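You operate a simulated robot arm through the tools that you are given. There is no shell and no other tool. Be economical: measure what you need, move in short steps, check, and stop when the job is done.

You run a simulated robot arm. Do the job below in one go: nothing can be reset, and whatever is moved stays where it is left.

TASK
Load the turntable: teal peg by its 2, yellow peg by its 4.
Fine: bring each figure round to the red mark to load it; turn back to 1.

Only the result counts: the job must be done as asked and must still hold three seconds after the hand-in. Knocking over, shifting, dropping, spilling or breaking anything else fails it.

THE ROBOT
A 7-joint arm with a two-finger parallel gripper, fixed in place. Base frame: the origin is at the foot of the arm, x ahead of it, y to its left, z up. Readings come in m, rad, newtons and seconds.
With the tool pointing down near the work surface it reaches from about 0.24 to 0.68 m from the base axis. Its first joint turns from -1.152 to 1.152 rad. Payload 2.4 kg.
The TCP is the grasp point between the finger pads, 0.03 m short of the fingertips. In the tool frame z runs along the fingers and y along their closing line. Largest opening 0.094 m; finger width 0.028, thickness 0.01; the body of the gripper, 0.05 by 0.096 m, starts 0.055 m behind the TCP.
Orientation is told as [roll, pitch, yaw] about the base's x, y, z axes, in that order, counted from this pose: with the fingers straight down and closing along the base's y, the tool's x points along the base's -x, its y along +y and its z along -z.

THE INTERFACE
- The arm moves only by the tool drive_tool. Its arguments are lists of equal length, an entry for each row: "angular": the turn, a rotation vector about the base's x, y, z in rad, a list of three; "offset": the shift along the base's x, y, z in m, a list of three; "gripper": the closure, from 0 (fully open) to 1 (shut). In form: {"angular": [[wx, wy, wz], ...], "offset": [[x, y, z], ...], "gripper": [gripper, ...]}. A call has 1 to 8 rows; each row is the pose to reach, as a shift and turn from the pose commanded when the call began. Each row takes 0.2 s and may step no farther than 0.05 m and 0.15 rad from the row before; otherwise, or with a gripper value out of range, the whole call is refused. A pose out of reach is approached as far as the arm can. The call stops where the force on the tool passes 40 N (or 10 N more than at its start, if that is more) or the arm is blocked; 0.2 s more then pass. The fingers move at their own pace (about 0.153 m/s each) and stop on an object; they squeeze with about 34 N. The grip force told is the motor's: it shows also when the fingers shut on nothing. Time passes only in rows, and 0.2 s behind the last, so rows that repeat a pose let the fingers close. It gives the time, the measured TCP pose, the force on the tool (base axes), the opening and the grip force at its end, in the units of the frame above (readings bear some noise), with the torque about the TCP (base axes, N m) and any sound that the robot's microphone picked up.
- Cameras (640 x 400 px; columns grow to the right, rows downward): "scene" is fixed at [0.0484, 0.4757, 1.4565]; the picture's right is [-0.68, -0.73, 0.00], its down [-0.33, 0.31, -0.89] and it looks along [0.65, -0.61, -0.45] (base axes); focal length 345 px, centre (320, 200). "wrist" rides on the gripper at [0.076, 0.014, -0.102] in the tool frame; the picture's right is [-0.18, 0.98, 0.00], its down [-0.75, -0.14, -0.64] and it looks along [-0.63, -0.12, 0.77] (tool axes); focal length 243 px, centre (320, 200). There is no depth. A picture from a camera that has moved, and an enlarged one, comes with that camera's place and axes in the base frame and with its lens.
- camera(camera): a new picture of that camera. No time passes.
- close_up(camera, box): a new picture of the part [left, top, right, bottom] of that camera's present view, enlarged. No time passes.
- sign_off(): hands the job in; it is judged then, once.

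Work in short steps. Places have to be worked out from the pictures, the camera data and where the tool is seen: move nearer, look again, correct. Check each grasp and each placing, and mend what went wrong. You have 120 turns and 64 pictures in all, those below and enlarged ones among them. Open the gripper and draw the arm clear of the work before you hand the job in, unless the task says otherwise; then end with one line.

The tools are called after ">>>" by a JSON object that holds its "method" and its "body". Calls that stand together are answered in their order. drive_tool: Moves the arm, as the interface text tells. Its arguments: {"type":"object","properties":{"angular":{"type":"array"},"offset":{"type":"array"},"gripper":{"type":"array"}},"required":["angular","offset","gripper"]} The other tools are called the same way: camera (camera) takes a picture; close_up (camera, box) takes an enlarged picture of a part of a camera's view; sign_off () hands the job in.

At the start:

```text
time_s: 0.0
eef_pos: [0.4106, 0.0022, 1.1774]
orientation: [0.001, 0.001, 0.001]
contact_force: [0.2, 0.3, 0.1]
torque: [-0.03, -0.02, 0.0]
finger_gap: 0.094
grip_force: 0.1
```

scene: 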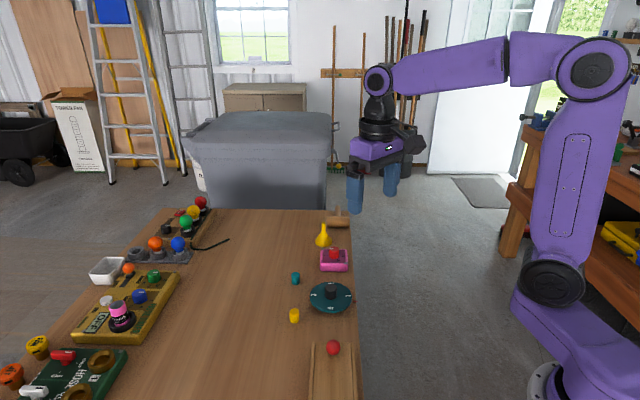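
wrist: 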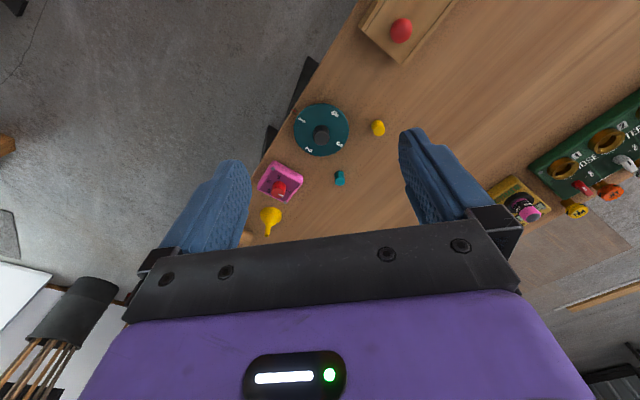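

I start by looking closer at the turntable and pegs from both cameras.

>>> {"method": "close_up", "body": {"camera": "scene", "box": [260, 220, 380, 370]}}

>>> {"method": "close_up", "body": {"camera": "wrist", "box": [240, 80, 400, 240]}}

```text
2.67 times, centred on (320, 295) of scene
camera zoom: at [0.0484, 0.4757, 1.4565], right [-0.68, -0.73, 0.0], down [-0.33, 0.31, -0.89], along [0.65, -0.61, -0.45], focal length 920 px, centre (320, -53)
```

zoom: 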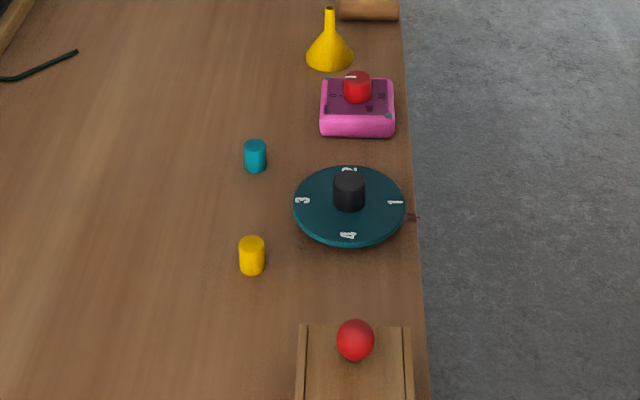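

```text
2.50 times, centred on (320, 160) of wrist
camera zoom: at [0.3335, 0.0171, 1.2795], right [0.18, 0.98, 0.0], down [0.75, -0.14, 0.64], along [0.63, -0.12, -0.77], focal length 606 px, centre (320, 300)
```

zoom: 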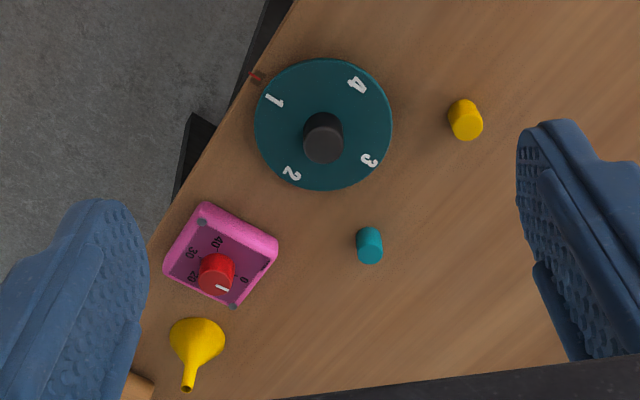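

Triangulated: teal peg ≈(0.654,0.001), yellow ≈(0.5485,0.092), knob ≈(0.5345,-0.019, top 0.842), with the red mark at ≈225° from the knob. I lower for a closer look.

>>> {"method": "drive_tool", "body": {"angular": [[0, 0, 0], [0, 0, 0], [0, 0, 0], [0, 0, 0], [0, 0, 0]], "offset": [[0, 0, -0.045], [0, 0, -0.09], [0, 0, -0.135], [0, 0, -0.18], [0.0, 0, -0.21]], "gripper": [0, 0, 0, 0, 0]}}

>>> {"method": "camera", "body": {"camera": "wrist"}}

```text
time_s: 1.2
eef_pos: [0.4098, 0.0015, 0.9689]
orientation: [0.001, 0.0, 0.0]
contact_force: [0.2, -0.2, 0.0]
torque: [0.0, 0.0, -0.02]
finger_gap: 0.094
grip_force: 0.1
```

```text
59 pictures are left
camera wrist: at [0.3332, 0.0168, 1.0705], right [0.18, 0.98, 0.0], down [0.75, -0.14, 0.64], along [0.63, -0.12, -0.77], focal length 243 px, centre (320, 200)
```

wrist: 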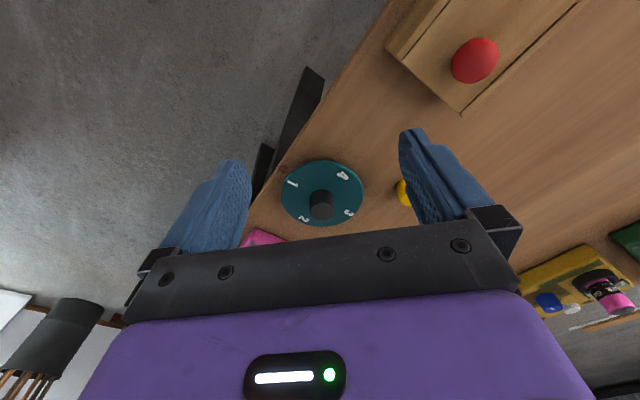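

>>> {"method": "close_up", "body": {"camera": "wrist", "box": [260, 140, 380, 240]}}

```text
4.00 times, centred on (320, 190) of wrist
camera zoom: at [0.3332, 0.0168, 1.0705], right [0.18, 0.98, 0.0], down [0.75, -0.14, 0.64], along [0.63, -0.12, -0.77], focal length 970 px, centre (320, 240)
```

zoom: 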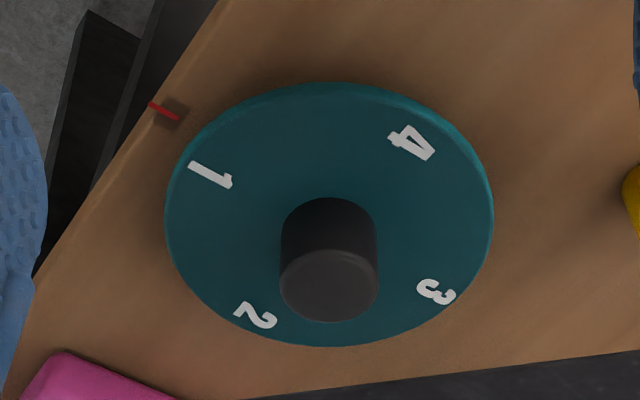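

The plate (top ≈0.812) has no holes, so the pegs stand by the figures. I hover above the knob with yaw +45° so I can sight along the tool axis.

>>> {"method": "drive_tool", "body": {"angular": [[0, 0, 0.13], [0, 0, 0.26], [0, 0, 0.39], [0, 0, 0.52], [0, 0, 0.65], [0, 0, 0.785]], "offset": [[0.02, -0.003, -0.01], [0.04, -0.006, -0.02], [0.06, -0.01, -0.03], [0.08, -0.015, -0.04], [0.105, -0.018, -0.05], [0.128, -0.021, -0.065]], "gripper": [0, 0, 0, 0, 0, 0]}}

>>> {"method": "camera", "body": {"camera": "wrist"}}

>>> {"method": "close_up", "body": {"camera": "scene", "box": [260, 220, 380, 340]}}

```text
time_s: 2.6
eef_pos: [0.5359, -0.0185, 0.901]
orientation: [0.002, 0.0, 0.788]
contact_force: [-0.1, -0.5, 0.2]
torque: [0.03, -0.01, 0.02]
finger_gap: 0.0941
grip_force: 0.0
```

```text
57 pictures are left
camera wrist: at [0.472, -0.0623, 1.0036], right [-0.57, 0.82, 0.0], down [0.63, 0.43, 0.64], along [0.53, 0.36, -0.77], focal length 243 px, centre (320, 200)
```

wrist: 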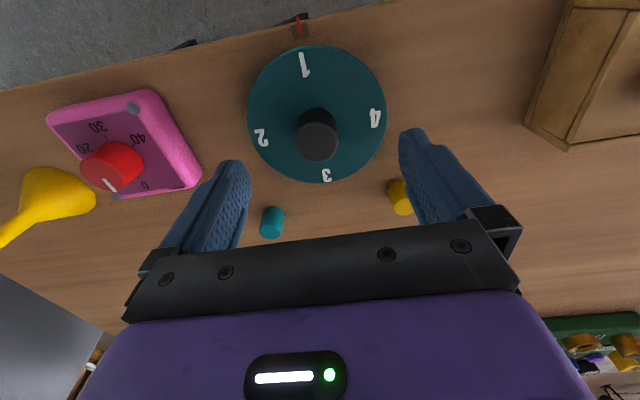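

```text
3.33 times, centred on (320, 280) of scene
camera zoom: at [0.0484, 0.4757, 1.4565], right [-0.68, -0.73, 0.0], down [-0.33, 0.31, -0.89], along [0.65, -0.61, -0.45], focal length 1151 px, centre (320, -67)
```

zoom: 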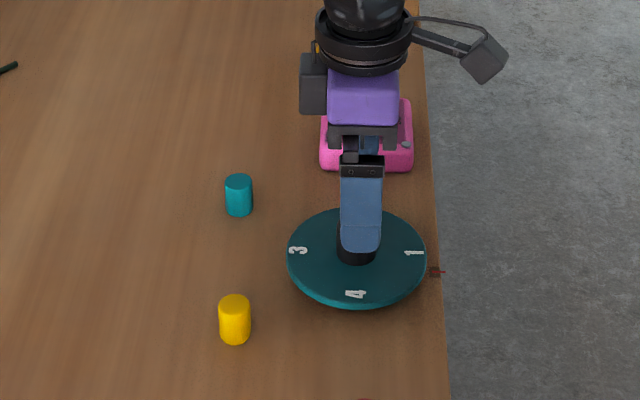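

The knob lies nearly on the tool axis. I enlarge to refine.

>>> {"method": "close_up", "body": {"camera": "wrist", "box": [240, 10, 400, 190]}}

```text
2.22 times, centred on (320, 100) of wrist
camera zoom: at [0.472, -0.0623, 1.0036], right [-0.57, 0.82, 0.0], down [0.63, 0.43, 0.64], along [0.53, 0.36, -0.77], focal length 539 px, centre (320, 422)
```

zoom: 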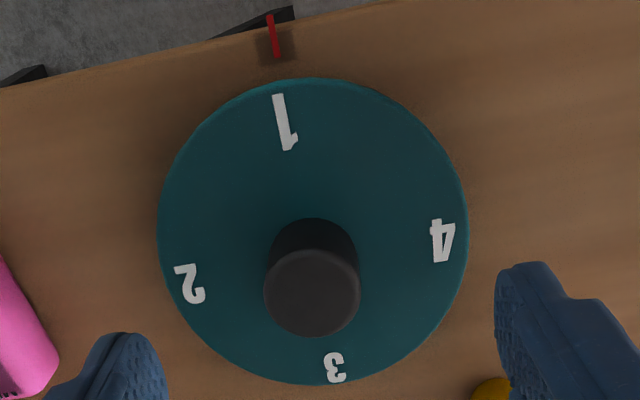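

Refined: knob top ≈(0.537,-0.0215,0.850), plate top ≈0.826, mark at 225° with figure 1 aligned to it. I descend around the knob.

>>> {"method": "drive_tool", "body": {"angular": [[0, 0, 0], [0, 0, 0]], "offset": [[0, -0.0025, -0.02], [0, -0.0025, -0.036]], "gripper": [0.2, 0.3]}}

>>> {"method": "close_up", "body": {"camera": "scene", "box": [280, 240, 380, 330]}}

>>> {"method": "camera", "body": {"camera": "wrist"}}

```text
time_s: 3.2
eef_pos: [0.5378, -0.0211, 0.8673]
orientation: [0.001, -0.002, 0.784]
contact_force: [-0.5, -0.2, 0.0]
torque: [0.0, -0.02, -0.01]
finger_gap: 0.0658
grip_force: 0.1
```

```text
4.44 times, centred on (330, 285) of scene
camera zoom: at [0.0484, 0.4757, 1.4565], right [-0.68, -0.73, 0.0], down [-0.33, 0.31, -0.89], along [0.65, -0.61, -0.45], focal length 1534 px, centre (276, -178)
```

zoom: 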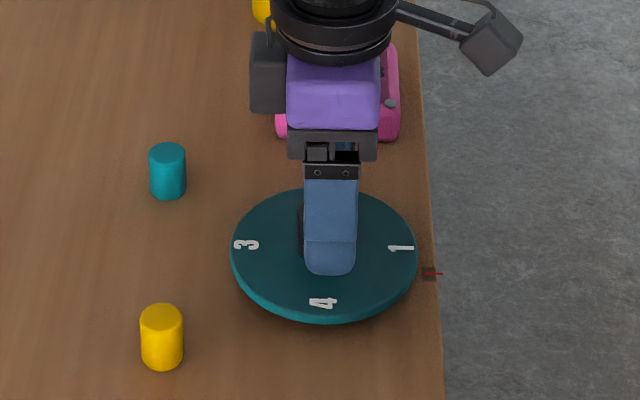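

```text
53 pictures are left
camera wrist: at [0.4734, -0.0647, 0.9684], right [-0.56, 0.83, 0.0], down [0.63, 0.43, 0.64], along [0.53, 0.36, -0.77], focal length 243 px, centre (320, 200)
```

wrist: 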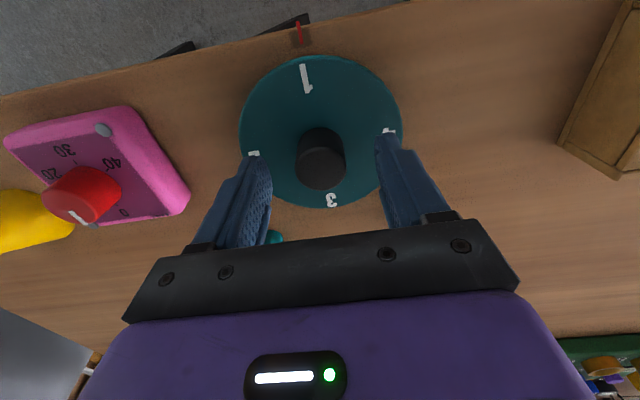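

Knob is centred between the fingers. I lower 4 mm and close on it.

>>> {"method": "drive_tool", "body": {"angular": [[0, 0, 0], [0, 0, 0], [0, 0, 0]], "offset": [[0, 0, -0.004], [0, 0, -0.004], [0, 0, -0.004]], "gripper": [0.4, 0.8, 0.8]}}

```text
time_s: 4.0
eef_pos: [0.537, -0.0223, 0.8626]
orientation: [-0.001, -0.001, 0.785]
contact_force: [0.3, -0.7, -0.2]
torque: [-0.01, 0.01, -0.05]
finger_gap: 0.0308
grip_force: 45.1
```

Gripped at 31 mm. I turn clockwise by 0.78 rad first and check.

>>> {"method": "drive_tool", "body": {"angular": [[0, 0, -0.11], [0, 0, -0.22], [0, 0, -0.33], [0, 0, -0.44], [0, 0, -0.55], [0, 0, -0.66], [0, 0, -0.785]], "offset": [[0, 0, 0], [0, 0, 0], [0, 0, 0], [0, 0, 0], [0, 0, 0], [0, 0, 0], [0, 0, 0]], "gripper": [0.8, 0.8, 0.8, 0.8, 0.8, 0.8, 0.8]}}

>>> {"method": "close_up", "body": {"camera": "scene", "box": [280, 240, 380, 330]}}

```text
time_s: 5.6
eef_pos: [0.5364, -0.0193, 0.8627]
orientation: [-0.001, 0.002, 0.001]
contact_force: [-11.0, 18.0, -0.7]
torque: [0.57, 1.07, 0.08]
finger_gap: 0.0307
grip_force: 44.8
```

```text
4.44 times, centred on (330, 285) of scene
camera zoom: at [0.0481, 0.4761, 1.4563], right [-0.68, -0.73, 0.0], down [-0.33, 0.31, -0.89], along [0.65, -0.61, -0.45], focal length 1534 px, centre (276, -178)
```

zoom: 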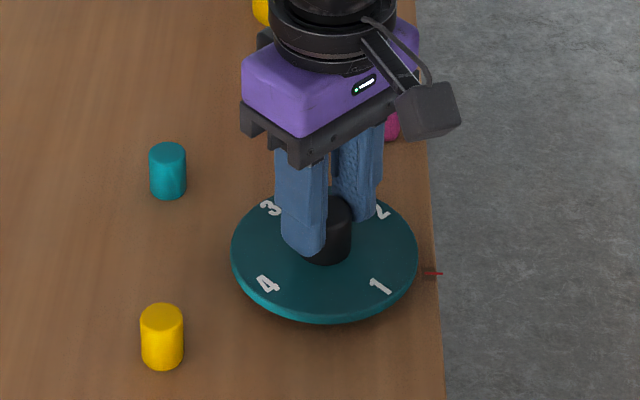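

It turns with the knob, but there's a 21 N side load, so the tool axis is off by ~2–3 mm. I shift with the force to relieve it and continue.

>>> {"method": "drive_tool", "body": {"angular": [[0, 0, 0], [0, 0, -0.11], [0, 0, -0.22], [0, 0, -0.33], [0, 0, -0.44]], "offset": [[-0.0012, 0.0022, 0], [-0.0012, 0.0022, 0], [-0.0012, 0.0022, 0], [-0.0012, 0.0022, 0], [-0.0012, 0.0022, 0]], "gripper": [0.8, 0.8, 0.8, 0.8, 0.8]}}

```text
time_s: 6.8
eef_pos: [0.5365, -0.0181, 0.8628]
orientation: [0.001, -0.002, -0.441]
contact_force: [1.9, 15.0, -22.4]
torque: [0.64, 0.31, 0.07]
finger_gap: 0.031
grip_force: 44.8
```

>>> {"method": "drive_tool", "body": {"angular": [[0, 0, 0], [0, 0, -0.11], [0, 0, -0.22], [0, 0, -0.344], [0, 0, -0.344]], "offset": [[0, 0.002, -0.001], [0, 0.002, -0.001], [0, 0.002, -0.001], [0, 0.002, -0.001], [0, 0.002, -0.001]], "gripper": [0.8, 0.8, 0.8, 0.8, 0.8]}}

>>> {"method": "close_up", "body": {"camera": "scene", "box": [280, 240, 380, 330]}}

>>> {"method": "close_up", "body": {"camera": "wrist", "box": [220, 10, 420, 210]}}

```text
time_s: 8.0
eef_pos: [0.5361, -0.017, 0.8627]
orientation: [0.001, -0.003, -0.787]
contact_force: [-0.8, 11.7, 10.4]
torque: [0.35, 0.19, 0.04]
finger_gap: 0.0308
grip_force: 44.8
```

```text
4.44 times, centred on (330, 285) of scene
camera zoom: at [0.0482, 0.4759, 1.4564], right [-0.68, -0.73, 0.0], down [-0.33, 0.31, -0.89], along [0.65, -0.61, -0.45], focal length 1534 px, centre (276, -178)
```

zoom: 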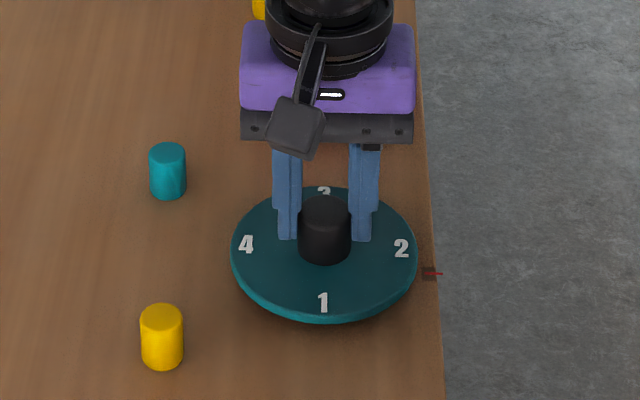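

```text
2.00 times, centred on (320, 110) of wrist
camera zoom: at [0.4932, 0.0475, 0.9642], right [0.83, 0.56, 0.0], down [0.43, -0.63, 0.64], along [0.37, -0.53, -0.77], focal length 485 px, centre (320, 380)
```

zoom: 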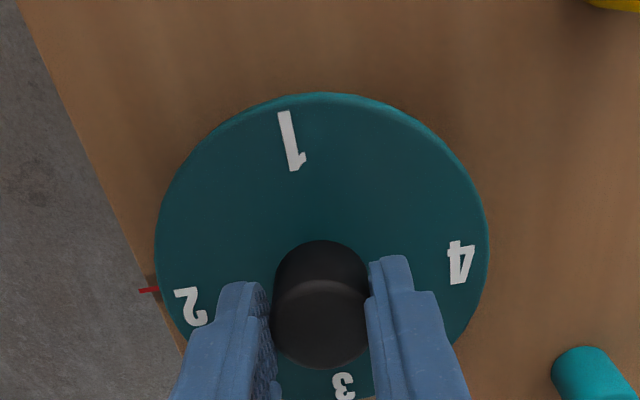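

Figure 2 is at the mark now. I release and rise straight up, turning yaw back to 0.

>>> {"method": "drive_tool", "body": {"angular": [[0, 0, 0], [0, 0, 0], [0, 0, 0], [0, 0, 0], [0, 0, 0.14], [0, 0, 0.28], [0, 0, 0.42]], "offset": [[0, 0, 0], [0, 0, 0], [0, 0, 0.03], [0, 0, 0.06], [0.02, 0.005, 0.08], [0.04, 0.01, 0.08], [0.06, 0.015, 0.08]], "gripper": [0.4, 0.3, 0.3, 0.2, 0, 0, 0]}}

>>> {"method": "drive_tool", "body": {"angular": [[0, 0, 0.13], [0, 0, 0.26], [0, 0, 0.365], [0, 0, 0.365]], "offset": [[0.015, 0.003, 0], [0.03, 0.004, 0], [0.045, 0.004, 0], [0.058, 0.004, -0.02]], "gripper": [0, 0, 0, 0]}}

>>> {"method": "camera", "body": {"camera": "wrist"}}

>>> {"method": "close_up", "body": {"camera": "scene", "box": [260, 220, 380, 340]}}

```text
time_s: 9.6
eef_pos: [0.5964, -0.0019, 0.9407]
orientation: [0.0, -0.001, -0.361]
contact_force: [0.5, -0.4, -0.4]
torque: [0.01, 0.01, 0.0]
finger_gap: 0.0937
grip_force: 0.0
```

```text
time_s: 10.6
eef_pos: [0.6543, 0.0024, 0.9208]
orientation: [0.001, 0.002, 0.002]
contact_force: [-0.2, 0.0, 0.3]
torque: [0.01, 0.0, 0.01]
finger_gap: 0.0941
grip_force: 0.1
```

```text
49 pictures are left
camera wrist: at [0.5779, 0.0164, 1.0229], right [0.18, 0.98, 0.0], down [0.75, -0.14, 0.64], along [0.63, -0.12, -0.77], focal length 243 px, centre (320, 200)
```

wrist: 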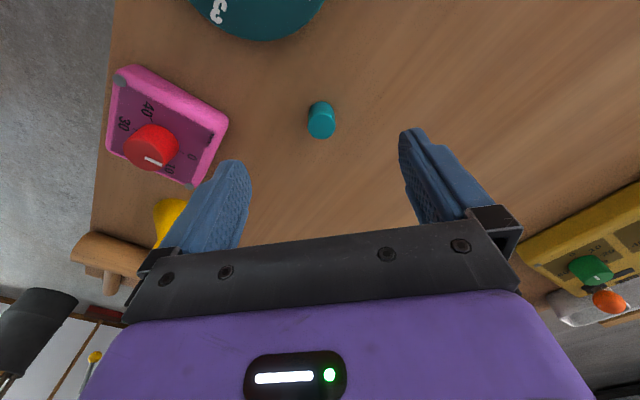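

```text
3.33 times, centred on (320, 280) of scene
camera zoom: at [0.0484, 0.4757, 1.4565], right [-0.68, -0.73, 0.0], down [-0.33, 0.31, -0.89], along [0.65, -0.61, -0.45], focal length 1151 px, centre (320, -67)
```

zoom: 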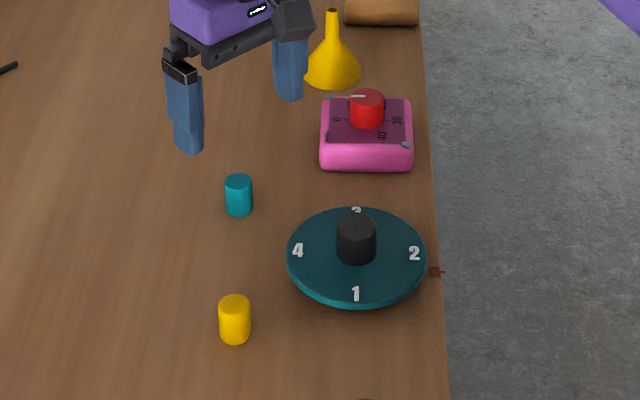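

The peg (top ≈(0.654,0.003,0.837), table ≈0.811) is right on the tool axis. I descend to TCP z≈0.846 and close.

>>> {"method": "drive_tool", "body": {"angular": [[0, 0, 0], [0, 0, 0], [0, 0, 0], [0, 0, 0], [0, 0, 0], [0, 0, 0], [0, 0, 0]], "offset": [[0, 0.001, -0.03], [0, 0.001, -0.055], [0, 0.001, -0.075], [0, 0.001, -0.075], [0, 0.001, -0.075], [0, 0.001, -0.075], [0, 0.001, -0.075]], "gripper": [0, 0, 0, 0.4, 0.9, 0.9, 0.9]}}

>>> {"method": "camera", "body": {"camera": "wrist"}}

```text
time_s: 12.2
eef_pos: [0.6548, 0.0031, 0.8475]
orientation: [0.001, 0.0, 0.0]
contact_force: [0.3, -0.3, -0.5]
torque: [-0.02, 0.0, 0.0]
finger_gap: 0.0216
grip_force: 33.8
```

```text
47 pictures are left
camera wrist: at [0.5784, 0.0178, 0.9484], right [0.18, 0.98, 0.0], down [0.75, -0.14, 0.64], along [0.63, -0.12, -0.77], focal length 243 px, centre (320, 200)
```

wrist: 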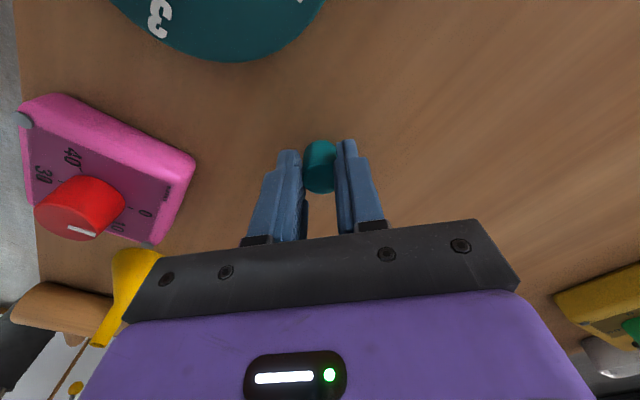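

Teal peg held (21.6 mm). From the grip forces I revise the plate centre to ≈(0.5395,-0.019); the target by figure 2 is ≈(0.510,-0.049). I lift and travel there at safe height, yaw +45° (tangential fingers).

>>> {"method": "drive_tool", "body": {"angular": [[0, 0, 0], [0, 0, 0], [0, 0, 0.13], [0, 0, 0.26], [0, 0, 0.39], [0, 0, 0.52], [0, 0, 0.65], [0, 0, 0.785]], "offset": [[0, 0, 0.03], [0, 0, 0.065], [-0.03, 0, 0.065], [-0.06, -0.005, 0.065], [-0.09, -0.015, 0.065], [-0.115, -0.03, 0.065], [-0.135, -0.043, 0.065], [-0.145, -0.052, 0.065]], "gripper": [0.9, 0.9, 0.9, 0.9, 0.9, 0.9, 0.9, 0.9]}}

>>> {"method": "close_up", "body": {"camera": "wrist", "box": [200, 50, 440, 250]}}

>>> {"method": "close_up", "body": {"camera": "scene", "box": [280, 230, 380, 330]}}

```text
time_s: 14.0
eef_pos: [0.509, -0.0476, 0.912]
orientation: [-0.001, 0.0, 0.789]
contact_force: [-0.4, -0.8, -0.3]
torque: [0.01, -0.02, -0.01]
finger_gap: 0.0217
grip_force: 34.2
```

```text
2.00 times, centred on (320, 150) of wrist
camera zoom: at [0.445, -0.092, 1.0125], right [-0.57, 0.82, 0.0], down [0.63, 0.44, 0.64], along [0.53, 0.36, -0.77], focal length 485 px, centre (320, 300)
```

zoom: 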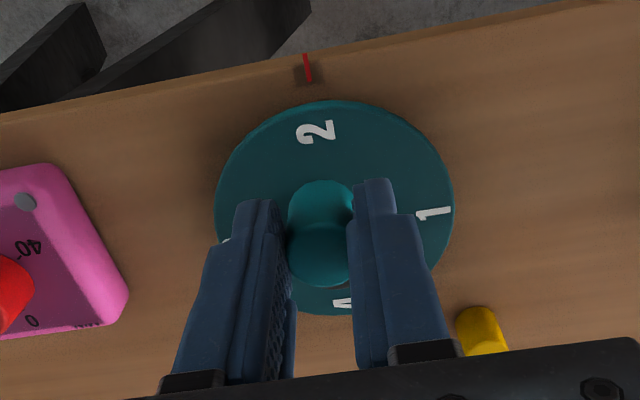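

```text
4.00 times, centred on (330, 280) of scene
camera zoom: at [0.0484, 0.4757, 1.4565], right [-0.68, -0.73, 0.0], down [-0.33, 0.31, -0.89], along [0.65, -0.61, -0.45], focal length 1381 px, centre (280, -120)
```

zoom: 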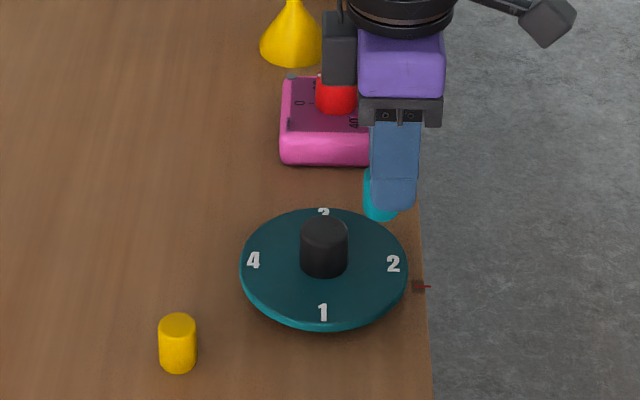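

The axis lands just inside figure 2. I nudge outward ~3 mm and descend until just above the plate.

>>> {"method": "drive_tool", "body": {"angular": [[0, 0, 0], [0, 0, 0], [0, 0, 0], [0, 0, 0]], "offset": [[-0.0015, -0.003, -0.02], [-0.0015, -0.003, -0.035], [-0.0015, -0.003, -0.043], [-0.0015, -0.003, -0.046]], "gripper": [0.9, 0.9, 0.9, 0.9]}}

>>> {"method": "close_up", "body": {"camera": "scene", "box": [310, 250, 370, 310]}}

```text
time_s: 15.0
eef_pos: [0.5079, -0.0516, 0.8652]
orientation: [0.001, 0.0, 0.786]
contact_force: [-0.2, -0.5, 0.5]
torque: [-0.04, 0.01, 0.01]
finger_gap: 0.0218
grip_force: 33.8
```

```text
6.67 times, centred on (340, 280) of scene
camera zoom: at [0.0484, 0.4757, 1.4565], right [-0.68, -0.73, 0.0], down [-0.33, 0.31, -0.89], along [0.65, -0.61, -0.45], focal length 2301 px, centre (187, -333)
```

zoom: 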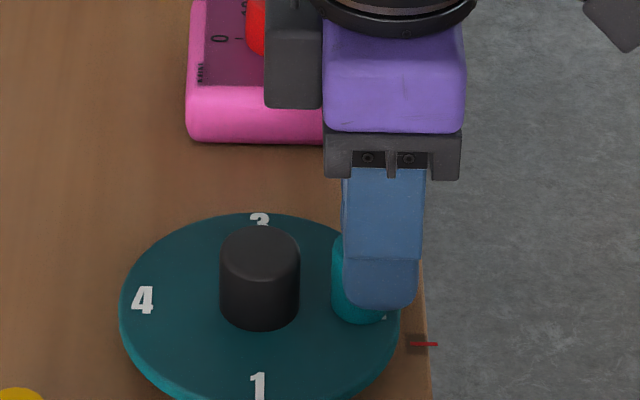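

Radius looks right (~0.042). I lower in small steps, watching the force.

>>> {"method": "drive_tool", "body": {"angular": [[0, 0, 0], [0, 0, 0]], "offset": [[0, 0, -0.001], [0, 0, -0.002]], "gripper": [0.9, 0.9]}}

>>> {"method": "drive_tool", "body": {"angular": [[0, 0, 0], [0, 0, 0]], "offset": [[0, 0, -0.001], [0, 0, -0.001]], "gripper": [0.9, 0.9]}}

```text
time_s: 15.6
eef_pos: [0.5071, -0.0532, 0.8642]
orientation: [-0.002, 0.002, 0.785]
contact_force: [-1.4, -0.5, 11.5]
torque: [0.03, 0.05, 0.01]
finger_gap: 0.0221
grip_force: 33.7
```

```text
time_s: 16.2
eef_pos: [0.5082, -0.0519, 0.8642]
orientation: [-0.004, -0.003, 0.785]
contact_force: [-3.3, -2.0, 28.3]
torque: [0.0, 0.01, 0.01]
finger_gap: 0.0217
grip_force: 34.1
```

The peg is seated (28 N). I ease the load, open a little, and rise.

>>> {"method": "drive_tool", "body": {"angular": [[0, 0, 0], [0, 0, 0], [0, 0, 0], [0, 0, 0], [0, 0, 0], [0, 0, 0], [0, 0, 0]], "offset": [[0, 0, 0.0022], [0, 0, 0.0025], [0, 0, 0.0025], [0, 0, 0.01], [0, 0, 0.03], [0, 0, 0.06], [0, 0, 0.09]], "gripper": [0.9, 0.7, 0.5, 0.5, 0.5, 0.5, 0.5]}}

>>> {"method": "camera", "body": {"camera": "wrist"}}

>>> {"method": "close_up", "body": {"camera": "scene", "box": [290, 240, 370, 320]}}

```text
time_s: 17.8
eef_pos: [0.5072, -0.052, 0.9529]
orientation: [0.0, -0.001, 0.785]
contact_force: [0.1, 0.1, -0.1]
torque: [-0.01, 0.0, -0.02]
finger_gap: 0.047
grip_force: 0.1
```

```text
43 pictures are left
camera wrist: at [0.4436, -0.0949, 1.0541], right [-0.57, 0.82, 0.0], down [0.63, 0.43, 0.64], along [0.53, 0.36, -0.77], focal length 243 px, centre (320, 200)
```

wrist: 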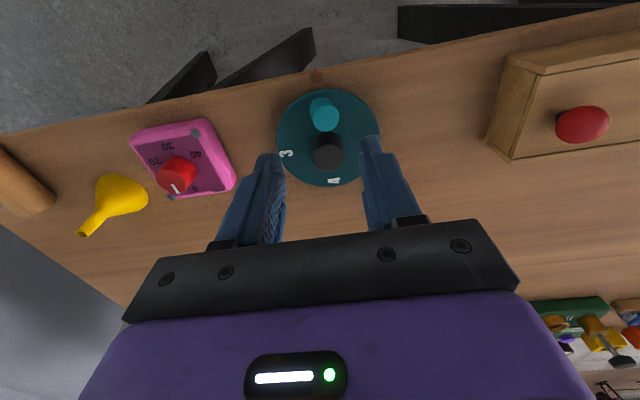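

```text
5.00 times, centred on (330, 280) of scene
camera zoom: at [0.0484, 0.4757, 1.4565], right [-0.68, -0.73, 0.0], down [-0.33, 0.31, -0.89], along [0.65, -0.61, -0.45], focal length 1726 px, centre (270, -200)
```

zoom: 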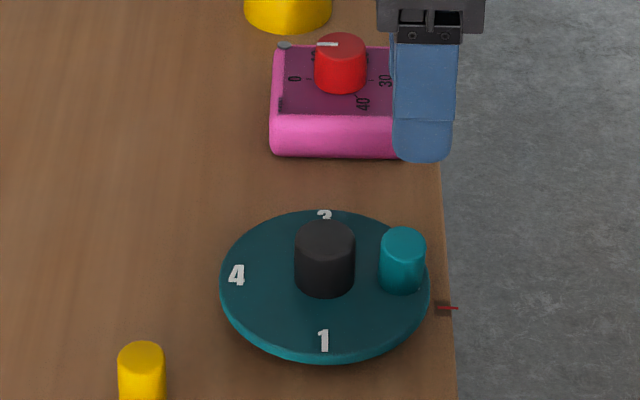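

Teal stands upright by 2. Next I need a +180° turn: swing the tool to yaw −100° above the knob, so the fingers stay clear of the peg.

>>> {"method": "drive_tool", "body": {"angular": [[0, 0, -0.149], [0, 0, -0.298], [0, 0, -0.447], [0, 0, -0.596], [0, 0, -0.745], [0, 0, -0.894], [0, 0, -1.043], [0, 0, -1.19]], "offset": [[0.005, 0.005, 0], [0.01, 0.01, 0], [0.015, 0.015, 0], [0.02, 0.02, 0], [0.025, 0.025, 0], [0.03, 0.03, 0], [0.0315, 0.033, 0], [0.0315, 0.033, 0]], "gripper": [0.45, 0.45, 0.45, 0.45, 0.45, 0.45, 0.45, 0.45]}}

>>> {"method": "drive_tool", "body": {"angular": [[0, 0, -0.149], [0, 0, -0.298], [0, 0, -0.447], [0, 0, -0.596], [0, 0, -0.745], [0, 0, -0.894], [0, 0, -1.043], [0, 0, -1.19]], "offset": [[0, 0, 0], [0, 0, 0], [0, 0, 0], [0, 0, 0], [0, 0, 0], [0, 0, 0], [0, 0, 0], [0, 0, 0]], "gripper": [0.45, 0.45, 0.45, 0.45, 0.45, 0.45, 0.45, 0.45]}}

>>> {"method": "camera", "body": {"camera": "wrist"}}

```text
time_s: 19.6
eef_pos: [0.5393, -0.0196, 0.954]
orientation: [0.0, 0.001, -0.407]
contact_force: [-0.8, 0.9, 0.1]
torque: [-0.02, 0.04, 0.02]
finger_gap: 0.0516
grip_force: 0.2
```

```text
time_s: 21.4
eef_pos: [0.5405, -0.018, 0.9525]
orientation: [0.0, 0.001, -1.597]
contact_force: [0.3, -0.5, 0.7]
torque: [-0.02, 0.02, -0.02]
finger_gap: 0.0516
grip_force: 0.1
```

```text
41 pictures are left
camera wrist: at [0.5557, 0.0573, 1.0543], right [0.98, -0.21, 0.0], down [-0.16, -0.75, 0.64], along [-0.14, -0.63, -0.77], focal length 243 px, centre (320, 200)
```

wrist: 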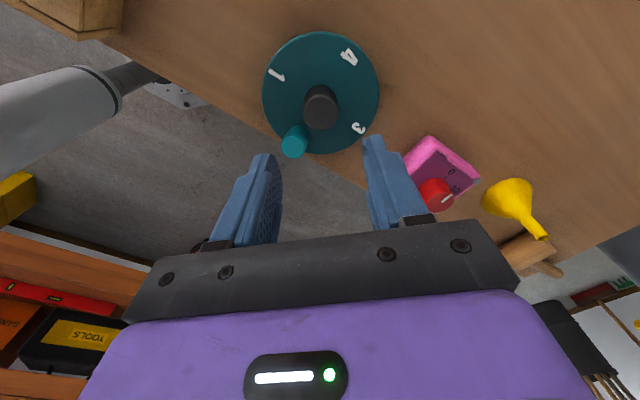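

>>> {"method": "drive_tool", "body": {"angular": [[0, 0, -0.1], [0, 0, -0.148]], "offset": [[0, 0, -0.02], [0, 0, -0.045]], "gripper": [0.45, 0.45]}}

>>> {"method": "close_up", "body": {"camera": "wrist", "box": [240, 30, 400, 190]}}

```text
time_s: 22.0
eef_pos: [0.5408, -0.0184, 0.9087]
orientation: [0.001, 0.0, -1.745]
contact_force: [-0.6, 0.5, 0.3]
torque: [0.03, 0.0, 0.0]
finger_gap: 0.0517
grip_force: 0.2
```

```text
2.50 times, centred on (320, 110) of wrist
camera zoom: at [0.5683, 0.0551, 1.01], right [0.94, -0.35, 0.0], down [-0.27, -0.72, 0.64], along [-0.22, -0.6, -0.77], focal length 606 px, centre (320, 425)
```

zoom: 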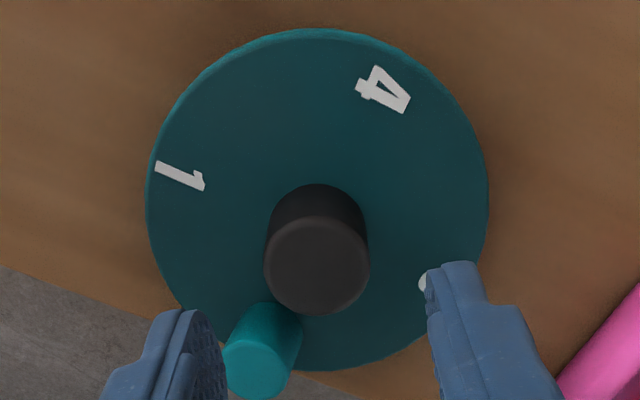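

The knob is within 2 mm of the axis and the peg is ~9 mm clear of the left finger. I descend and close on the knob.

>>> {"method": "drive_tool", "body": {"angular": [[0, 0, 0], [0, 0, 0], [0, 0, 0], [0, 0, 0], [0, 0, 0]], "offset": [[-0.0006, -0.0015, -0.02], [-0.0006, -0.0015, -0.038], [-0.0006, -0.0015, -0.045], [-0.0006, -0.0015, -0.045], [-0.0006, -0.0015, -0.045]], "gripper": [0.45, 0.45, 0.45, 0.8, 0.8]}}

>>> {"method": "camera", "body": {"camera": "wrist"}}

```text
time_s: 23.2
eef_pos: [0.5386, -0.0216, 0.8633]
orientation: [0.0, -0.001, -1.742]
contact_force: [0.8, -0.5, -0.1]
torque: [-0.03, -0.03, -0.01]
finger_gap: 0.0308
grip_force: 45.4
```

```text
39 pictures are left
camera wrist: at [0.5665, 0.0525, 0.9644], right [0.94, -0.35, 0.0], down [-0.27, -0.72, 0.64], along [-0.22, -0.6, -0.77], focal length 243 px, centre (320, 200)
```

wrist: 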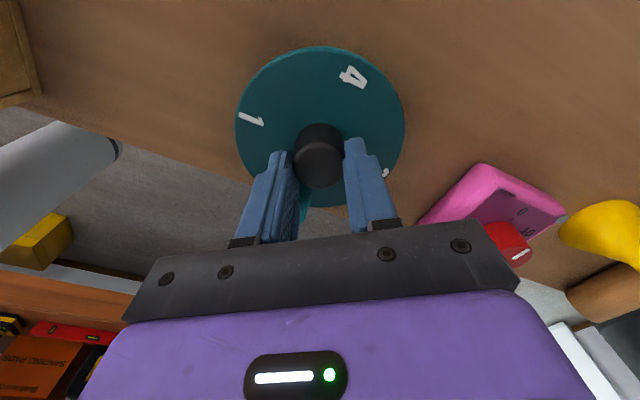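

Gripped cleanly, no side load. I turn counter-clockwise in parts, checking forces.

>>> {"method": "drive_tool", "body": {"angular": [[0, 0, 0.1], [0, 0, 0.2], [0, 0, 0.3], [0, 0, 0.4], [0, 0, 0.5], [0, 0, 0.6]], "offset": [[0, 0, 0], [0, 0, 0], [0, 0, 0], [0, 0, 0], [0, 0, 0], [0, 0, 0]], "gripper": [0.8, 0.8, 0.8, 0.8, 0.8, 0.8]}}

```text
time_s: 24.6
eef_pos: [0.54, -0.0199, 0.8639]
orientation: [0.003, -0.002, -1.139]
contact_force: [16.3, -3.2, -18.2]
torque: [0.43, -0.24, -0.03]
finger_gap: 0.0311
grip_force: 44.6
```

>>> {"method": "drive_tool", "body": {"angular": [[0, 0, 0], [0, 0, 0.1], [0, 0, 0.2], [0, 0, 0.3], [0, 0, 0.4], [0, 0, 0.5]], "offset": [[0.002, -0.0005, -0.001], [0.002, -0.0005, -0.001], [0.0025, -0.0005, -0.001], [0.0025, -0.0003, -0.001], [0.0025, 0, -0.001], [0.0025, 0, -0.001]], "gripper": [0.8, 0.8, 0.8, 0.8, 0.8, 0.8]}}

```text
time_s: 26.0
eef_pos: [0.5413, -0.0196, 0.8635]
orientation: [0.0, 0.002, -0.638]
contact_force: [-10.3, 4.9, 30.3]
torque: [0.56, 0.93, 0.0]
finger_gap: 0.0308
grip_force: 45.3
```

>>> {"method": "drive_tool", "body": {"angular": [[0, 0, 0], [0, 0, 0.1], [0, 0, 0.2], [0, 0, 0.3], [0, 0, 0.4]], "offset": [[-0.0012, 0.0008, 0.0015], [-0.0012, 0.0008, 0.0015], [-0.0012, 0.001, 0.0015], [-0.0012, 0.0012, 0.0015], [-0.0012, 0.0015, 0.0015]], "gripper": [0.8, 0.8, 0.8, 0.8, 0.8]}}

>>> {"method": "close_up", "body": {"camera": "scene", "box": [290, 240, 370, 320]}}

```text
time_s: 27.2
eef_pos: [0.5406, -0.0202, 0.863]
orientation: [-0.002, -0.003, -0.24]
contact_force: [7.2, -5.6, -8.0]
torque: [-0.13, -0.43, 0.02]
finger_gap: 0.0306
grip_force: 45.1
```

```text
5.00 times, centred on (330, 280) of scene
camera zoom: at [0.0487, 0.4755, 1.4565], right [-0.68, -0.73, 0.0], down [-0.33, 0.31, -0.89], along [0.65, -0.61, -0.45], focal length 1726 px, centre (270, -200)
```

zoom: 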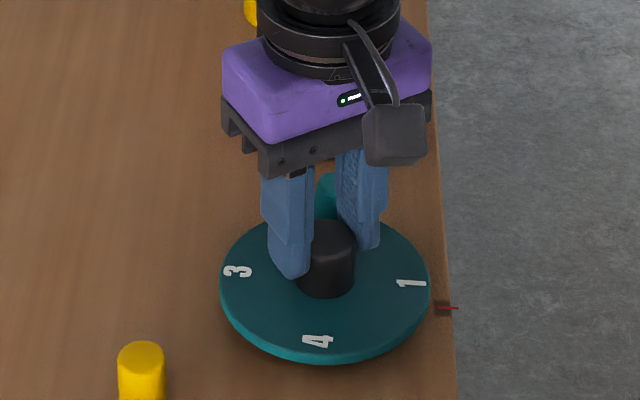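

Turning well; peg stands. I continue.

>>> {"method": "drive_tool", "body": {"angular": [[0, 0, 0.1], [0, 0, 0.2], [0, 0, 0.3], [0, 0, 0.4], [0, 0, 0.5], [0, 0, 0.6]], "offset": [[0.001, -0.0007, -0.0005], [0.001, -0.0007, -0.0005], [0.001, -0.0007, -0.0005], [0.001, -0.0007, -0.0005], [0.001, -0.0007, -0.0005], [0.001, -0.0007, -0.0005]], "gripper": [0.8, 0.8, 0.8, 0.8, 0.8, 0.8]}}

```text
time_s: 28.6
eef_pos: [0.5418, -0.0188, 0.8637]
orientation: [0.0, -0.002, 0.359]
contact_force: [-0.4, 5.4, -0.6]
torque: [0.16, -0.06, -0.79]
finger_gap: 0.0308
grip_force: 44.5
```

A −0.79 N·m torque about z appeared; I look before going on.

>>> {"method": "close_up", "body": {"camera": "scene", "box": [280, 220, 380, 320]}}

>>> {"method": "camera", "body": {"camera": "wrist"}}

```text
4.00 times, centred on (330, 270) of scene
camera zoom: at [0.0484, 0.4758, 1.4564], right [-0.68, -0.73, 0.0], down [-0.33, 0.31, -0.89], along [0.65, -0.61, -0.45], focal length 1381 px, centre (280, -80)
```

zoom: 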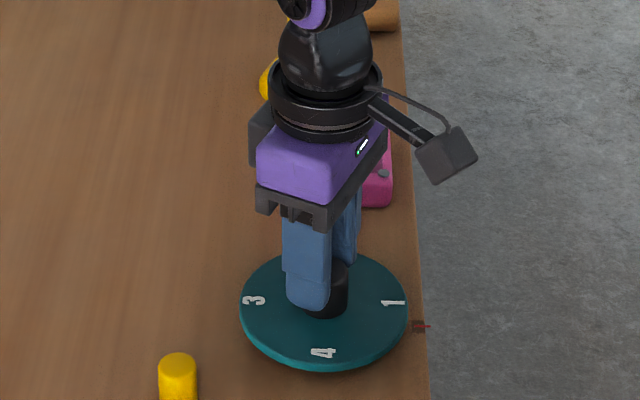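

```text
36 pictures are left
camera wrist: at [0.4651, -0.0318, 0.9644], right [-0.17, 0.98, 0.0], down [0.76, 0.13, 0.64], along [0.63, 0.11, -0.77], focal length 243 px, centre (320, 200)
```

wrist: 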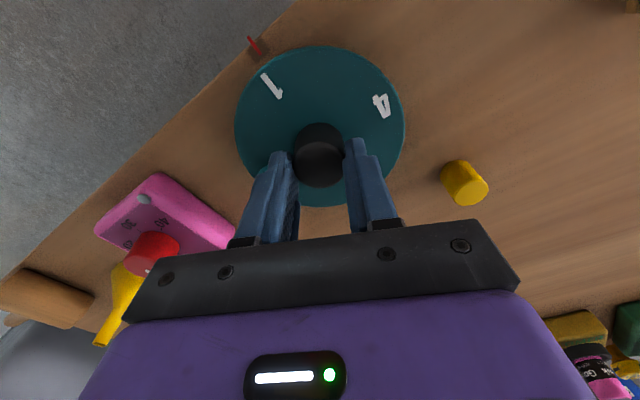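

The plate has hit a stop at 1: it stands at home and the fingers slipped on the knob ~30°. So 4 must be reached clockwise. The left finger is now close to the teal peg, so I ease the twist, open only ~1 mm per side, and lift straight up.

>>> {"method": "drive_tool", "body": {"angular": [[0, 0, -0.02], [0, 0, -0.02], [0, 0, -0.02], [0, 0, -0.02]], "offset": [[0, 0, 0], [0, 0, 0], [0, 0, 0], [0, 0, 0]], "gripper": [0.8, 0.655, 0.65, 0.65]}}

>>> {"method": "drive_tool", "body": {"angular": [[0, 0, 0], [0, 0, 0], [0, 0, 0], [0, 0, 0], [0, 0, 0]], "offset": [[0, 0, 0.008], [0, 0, 0.016], [0, 0, 0.03], [0, 0, 0.05], [0, 0, 0.08]], "gripper": [0.65, 0.65, 0.65, 0.65, 0.65]}}

>>> {"method": "camera", "body": {"camera": "wrist"}}

>>> {"method": "close_up", "body": {"camera": "scene", "box": [280, 220, 380, 320]}}

```text
time_s: 29.6
eef_pos: [0.5414, -0.0176, 0.8631]
orientation: [0.001, 0.001, 0.338]
contact_force: [-0.5, -0.3, 0.2]
torque: [0.02, 0.01, -0.01]
finger_gap: 0.0329
grip_force: 0.1
```

```text
time_s: 30.8
eef_pos: [0.5412, -0.0191, 0.9439]
orientation: [0.001, 0.001, 0.34]
contact_force: [-0.5, -0.4, 0.6]
torque: [0.0, -0.01, -0.01]
finger_gap: 0.033
grip_force: 0.0
```

```text
35 pictures are left
camera wrist: at [0.4647, -0.0305, 1.0443], right [-0.15, 0.99, 0.0], down [0.76, 0.12, 0.64], along [0.63, 0.1, -0.77], focal length 243 px, centre (320, 200)
```

wrist: 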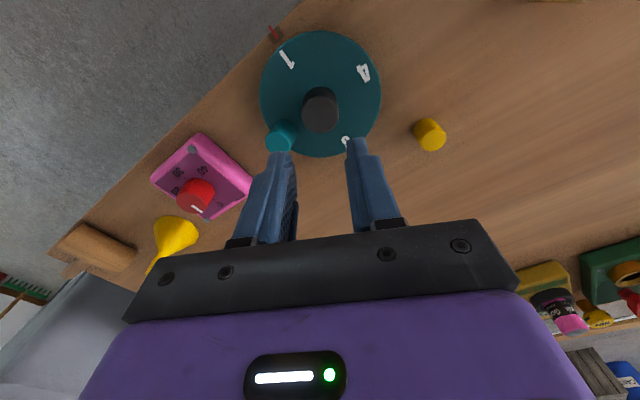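

```text
4.00 times, centred on (330, 270) of scene
camera zoom: at [0.0484, 0.4757, 1.4565], right [-0.68, -0.73, 0.0], down [-0.33, 0.31, -0.89], along [0.65, -0.61, -0.45], focal length 1381 px, centre (280, -80)
```

zoom: 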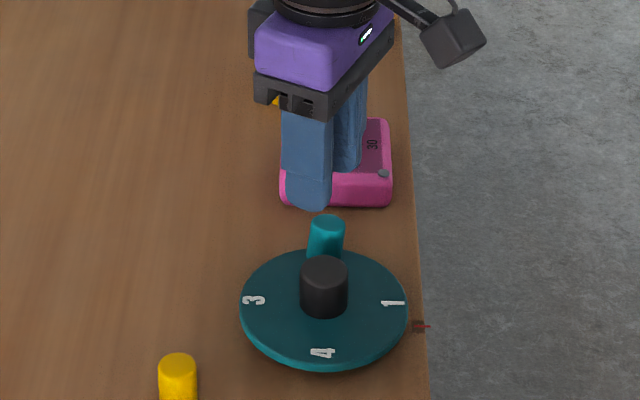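

Peg fine, plate at home. Now clockwise: first −90° from yaw −5° to −95°. I turn the tool to yaw −5° with a moderate opening and check alignment.

>>> {"method": "drive_tool", "body": {"angular": [[0, 0, -0.14], [0, 0, -0.28], [0, 0, -0.425]], "offset": [[0, 0, -0.01], [0, 0, -0.02], [0, 0, -0.035]], "gripper": [0.45, 0.45, 0.45]}}

>>> {"method": "close_up", "body": {"camera": "wrist", "box": [240, 30, 400, 190]}}

```text
time_s: 31.6
eef_pos: [0.541, -0.0192, 0.9075]
orientation: [0.0, 0.001, -0.089]
contact_force: [0.7, -0.6, 0.8]
torque: [0.0, -0.03, 0.0]
finger_gap: 0.0515
grip_force: 0.1
```

```text
2.50 times, centred on (320, 110) of wrist
camera zoom: at [0.4671, 0.0021, 1.0089], right [0.27, 0.96, 0.0], down [0.74, -0.21, 0.64], along [0.62, -0.17, -0.77], focal length 606 px, centre (320, 425)
```

zoom: 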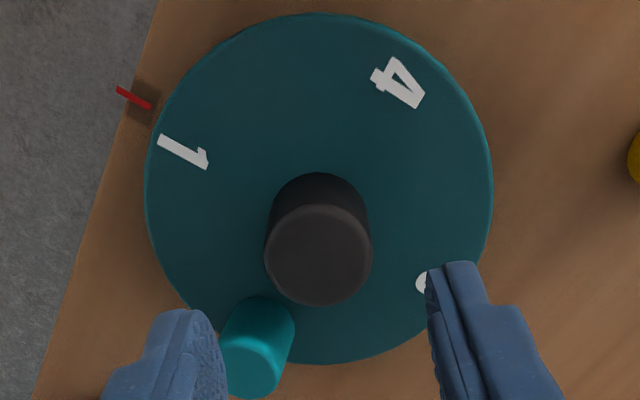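

Combining views, the plate centre is (0.5393,-0.0196). I correct by (−1.7,−0.4) mm, descend and grip.

>>> {"method": "drive_tool", "body": {"angular": [[0, 0, 0], [0, 0, 0], [0, 0, 0], [0, 0, 0], [0, 0, 0]], "offset": [[-0.0017, -0.0004, -0.02], [-0.0017, -0.0004, -0.037], [-0.0017, -0.0004, -0.044], [-0.0017, -0.0004, -0.044], [-0.0017, -0.0004, -0.044]], "gripper": [0.45, 0.45, 0.45, 0.8, 0.8]}}

>>> {"method": "drive_tool", "body": {"angular": [[0, 0, -0.1], [0, 0, -0.2], [0, 0, -0.3], [0, 0, -0.4], [0, 0, -0.5], [0, 0, -0.6]], "offset": [[0, 0, 0], [0, 0, 0], [0, 0, 0], [0, 0, 0], [0, 0, 0], [0, 0, 0]], "gripper": [0.8, 0.8, 0.8, 0.8, 0.8, 0.8]}}

```text
time_s: 32.8
eef_pos: [0.5408, -0.0189, 0.8635]
orientation: [-0.002, 0.0, -0.087]
contact_force: [-2.1, -2.0, -1.3]
torque: [-0.04, 0.02, -0.03]
finger_gap: 0.0306
grip_force: 45.0
```

```text
time_s: 34.2
eef_pos: [0.5405, -0.0187, 0.8635]
orientation: [0.0, -0.001, -0.69]
contact_force: [12.1, 1.0, -31.0]
torque: [0.0, -0.31, 0.03]
finger_gap: 0.0306
grip_force: 44.8
```

>>> {"method": "drive_tool", "body": {"angular": [[0, 0, 0], [0, 0, -0.1], [0, 0, -0.2], [0, 0, -0.3], [0, 0, -0.4], [0, 0, -0.5]], "offset": [[0.0013, 0, -0.0013], [0.0013, 0, -0.0013], [0.0013, 0, -0.0013], [0.0013, 0, -0.0013], [0.0013, 0, -0.0013], [0.0013, 0, -0.0013]], "gripper": [0.8, 0.8, 0.8, 0.8, 0.8, 0.8]}}

```text
time_s: 35.6
eef_pos: [0.5401, -0.0192, 0.8637]
orientation: [-0.002, 0.0, -1.189]
contact_force: [-8.9, 7.1, 12.7]
torque: [0.82, 0.53, 0.05]
finger_gap: 0.0306
grip_force: 45.4
```

>>> {"method": "drive_tool", "body": {"angular": [[0, 0, 0], [0, 0, -0.1], [0, 0, -0.2], [0, 0, -0.3], [0, 0, -0.4], [0, 0, -0.469], [0, 0, -0.469]], "offset": [[-0.001, 0.001, 0.0008], [-0.001, 0.001, 0.0008], [-0.001, 0.001, 0.0008], [-0.001, 0.001, 0.0008], [-0.001, 0.001, 0.0008], [-0.001, 0.001, 0.0008], [-0.001, 0.001, 0.0008]], "gripper": [0.8, 0.8, 0.8, 0.8, 0.8, 0.8, 0.8]}}

>>> {"method": "close_up", "body": {"camera": "scene", "box": [280, 220, 380, 320]}}

```text
time_s: 37.2
eef_pos: [0.5388, -0.0198, 0.8643]
orientation: [-0.003, 0.0, -1.657]
contact_force: [-2.7, -6.2, -14.7]
torque: [-0.44, -0.07, 0.05]
finger_gap: 0.0306
grip_force: 45.2
```

```text
4.00 times, centred on (330, 270) of scene
camera zoom: at [0.0486, 0.4755, 1.4565], right [-0.68, -0.73, 0.0], down [-0.33, 0.31, -0.89], along [0.65, -0.61, -0.45], focal length 1381 px, centre (280, -80)
```

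zoom: 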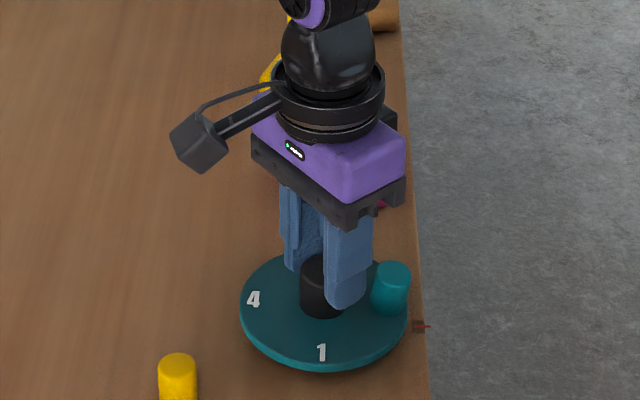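

At 2 again, peg fine. I release, lift, and swing the tool to yaw +85° for a 180° turn.

>>> {"method": "drive_tool", "body": {"angular": [[0, 0, 0], [0, 0, 0], [0, 0, 0], [0, 0, 0], [0, 0, 0], [0, 0, 0.14], [0, 0, 0.28], [0, 0, 0.42]], "offset": [[0, 0, 0], [0, 0, 0], [0, 0, 0.015], [0, 0, 0.03], [0, 0, 0.045], [0, 0, 0.045], [0, 0, 0.045], [0, 0, 0.045]], "gripper": [0.6, 0.55, 0.55, 0.5, 0.45, 0.45, 0.45, 0.45]}}

>>> {"method": "drive_tool", "body": {"angular": [[0, 0, 0.14], [0, 0, 0.28], [0, 0, 0.42], [0, 0, 0.56], [0, 0, 0.7], [0, 0, 0.84], [0, 0, 0.98], [0, 0, 1.12]], "offset": [[0, 0, 0], [0, 0, 0], [0, 0, 0], [0, 0, 0], [0, 0, 0], [0, 0, 0], [0, 0, 0], [0, 0, 0]], "gripper": [0.45, 0.45, 0.45, 0.45, 0.45, 0.45, 0.45, 0.45]}}

>>> {"method": "drive_tool", "body": {"angular": [[0, 0, 0.14], [0, 0, 0.28], [0, 0, 0.42], [0, 0, 0.56], [0, 0, 0.7], [0, 0, 0.84], [0, 0, 0.98], [0, 0, 1.12]], "offset": [[0, 0, 0], [0, 0, 0], [0, 0, 0], [0, 0, 0], [0, 0, 0], [0, 0, 0], [0, 0, 0], [0, 0, 0]], "gripper": [0.45, 0.45, 0.45, 0.45, 0.45, 0.45, 0.45, 0.45]}}

>>> {"method": "drive_tool", "body": {"angular": [[0, 0, 0.14], [0, 0, 0.28], [0, 0, 0.42], [0, 0, 0.48]], "offset": [[0, 0, 0], [0, 0, 0], [0, 0, 0], [0, 0, 0]], "gripper": [0.45, 0.45, 0.45, 0.45]}}

>>> {"method": "close_up", "body": {"camera": "wrist", "box": [240, 30, 400, 190]}}

```text
time_s: 39.0
eef_pos: [0.5396, -0.0191, 0.9102]
orientation: [0.0, -0.001, -1.233]
contact_force: [-0.6, -0.3, 0.3]
torque: [-0.01, -0.03, -0.02]
finger_gap: 0.0517
grip_force: 0.0
```

```text
time_s: 40.8
eef_pos: [0.5391, -0.0193, 0.9097]
orientation: [-0.001, 0.0, -0.115]
contact_force: [1.0, -0.1, 0.0]
torque: [-0.03, 0.05, 0.04]
finger_gap: 0.0517
grip_force: 0.0
```

```text
time_s: 42.6
eef_pos: [0.5395, -0.0194, 0.9094]
orientation: [0.0, 0.002, 1.007]
contact_force: [0.9, -0.4, -0.4]
torque: [0.05, 0.0, 0.01]
finger_gap: 0.0519
grip_force: 0.0
```

```text
time_s: 43.6
eef_pos: [0.5406, -0.0192, 0.908]
orientation: [0.0, 0.001, 1.487]
contact_force: [0.2, -0.1, 1.0]
torque: [-0.02, -0.05, -0.01]
finger_gap: 0.0514
grip_force: 0.0
```

```text
2.50 times, centred on (320, 110) of wrist
camera zoom: at [0.5192, -0.0934, 1.0103], right [-0.96, 0.27, 0.0], down [0.2, 0.74, 0.64], along [0.17, 0.62, -0.77], focal length 606 px, centre (320, 425)
```

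zoom: 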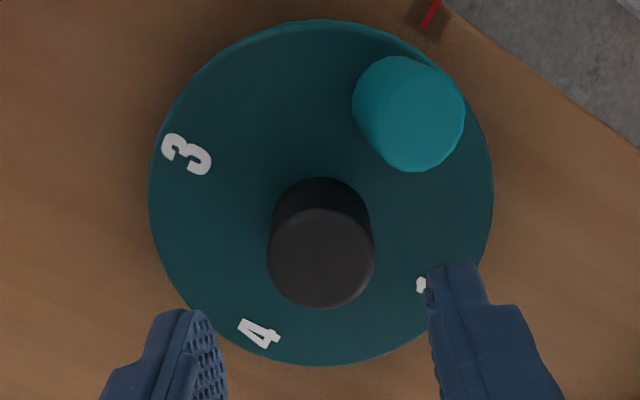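

Aligned within ~1 mm. I descend, grip and turn clockwise.

>>> {"method": "drive_tool", "body": {"angular": [[0, 0, 0], [0, 0, 0], [0, 0, 0], [0, 0, 0], [0, 0, 0]], "offset": [[-0.0003, -0.0005, -0.02], [-0.0003, -0.0005, -0.037], [-0.0003, -0.0005, -0.045], [-0.0003, -0.0005, -0.045], [-0.0003, -0.0005, -0.045]], "gripper": [0.45, 0.45, 0.45, 0.8, 0.8]}}

>>> {"method": "drive_tool", "body": {"angular": [[0, 0, -0.1], [0, 0, -0.2], [0, 0, -0.3], [0, 0, -0.4], [0, 0, -0.5], [0, 0, -0.6]], "offset": [[0, 0, 0], [0, 0, 0], [0, 0, 0], [0, 0, 0], [0, 0, 0], [0, 0, 0]], "gripper": [0.8, 0.8, 0.8, 0.8, 0.8, 0.8]}}

```text
time_s: 44.8
eef_pos: [0.539, -0.0199, 0.8627]
orientation: [-0.001, 0.0, 1.485]
contact_force: [0.6, -0.4, -2.0]
torque: [-0.01, -0.04, 0.02]
finger_gap: 0.0307
grip_force: 44.9
```

```text
time_s: 46.2
eef_pos: [0.5397, -0.0198, 0.8637]
orientation: [0.002, 0.0, 0.882]
contact_force: [-3.3, -0.5, 3.7]
torque: [0.08, 0.08, 0.04]
finger_gap: 0.0308
grip_force: 45.1
```

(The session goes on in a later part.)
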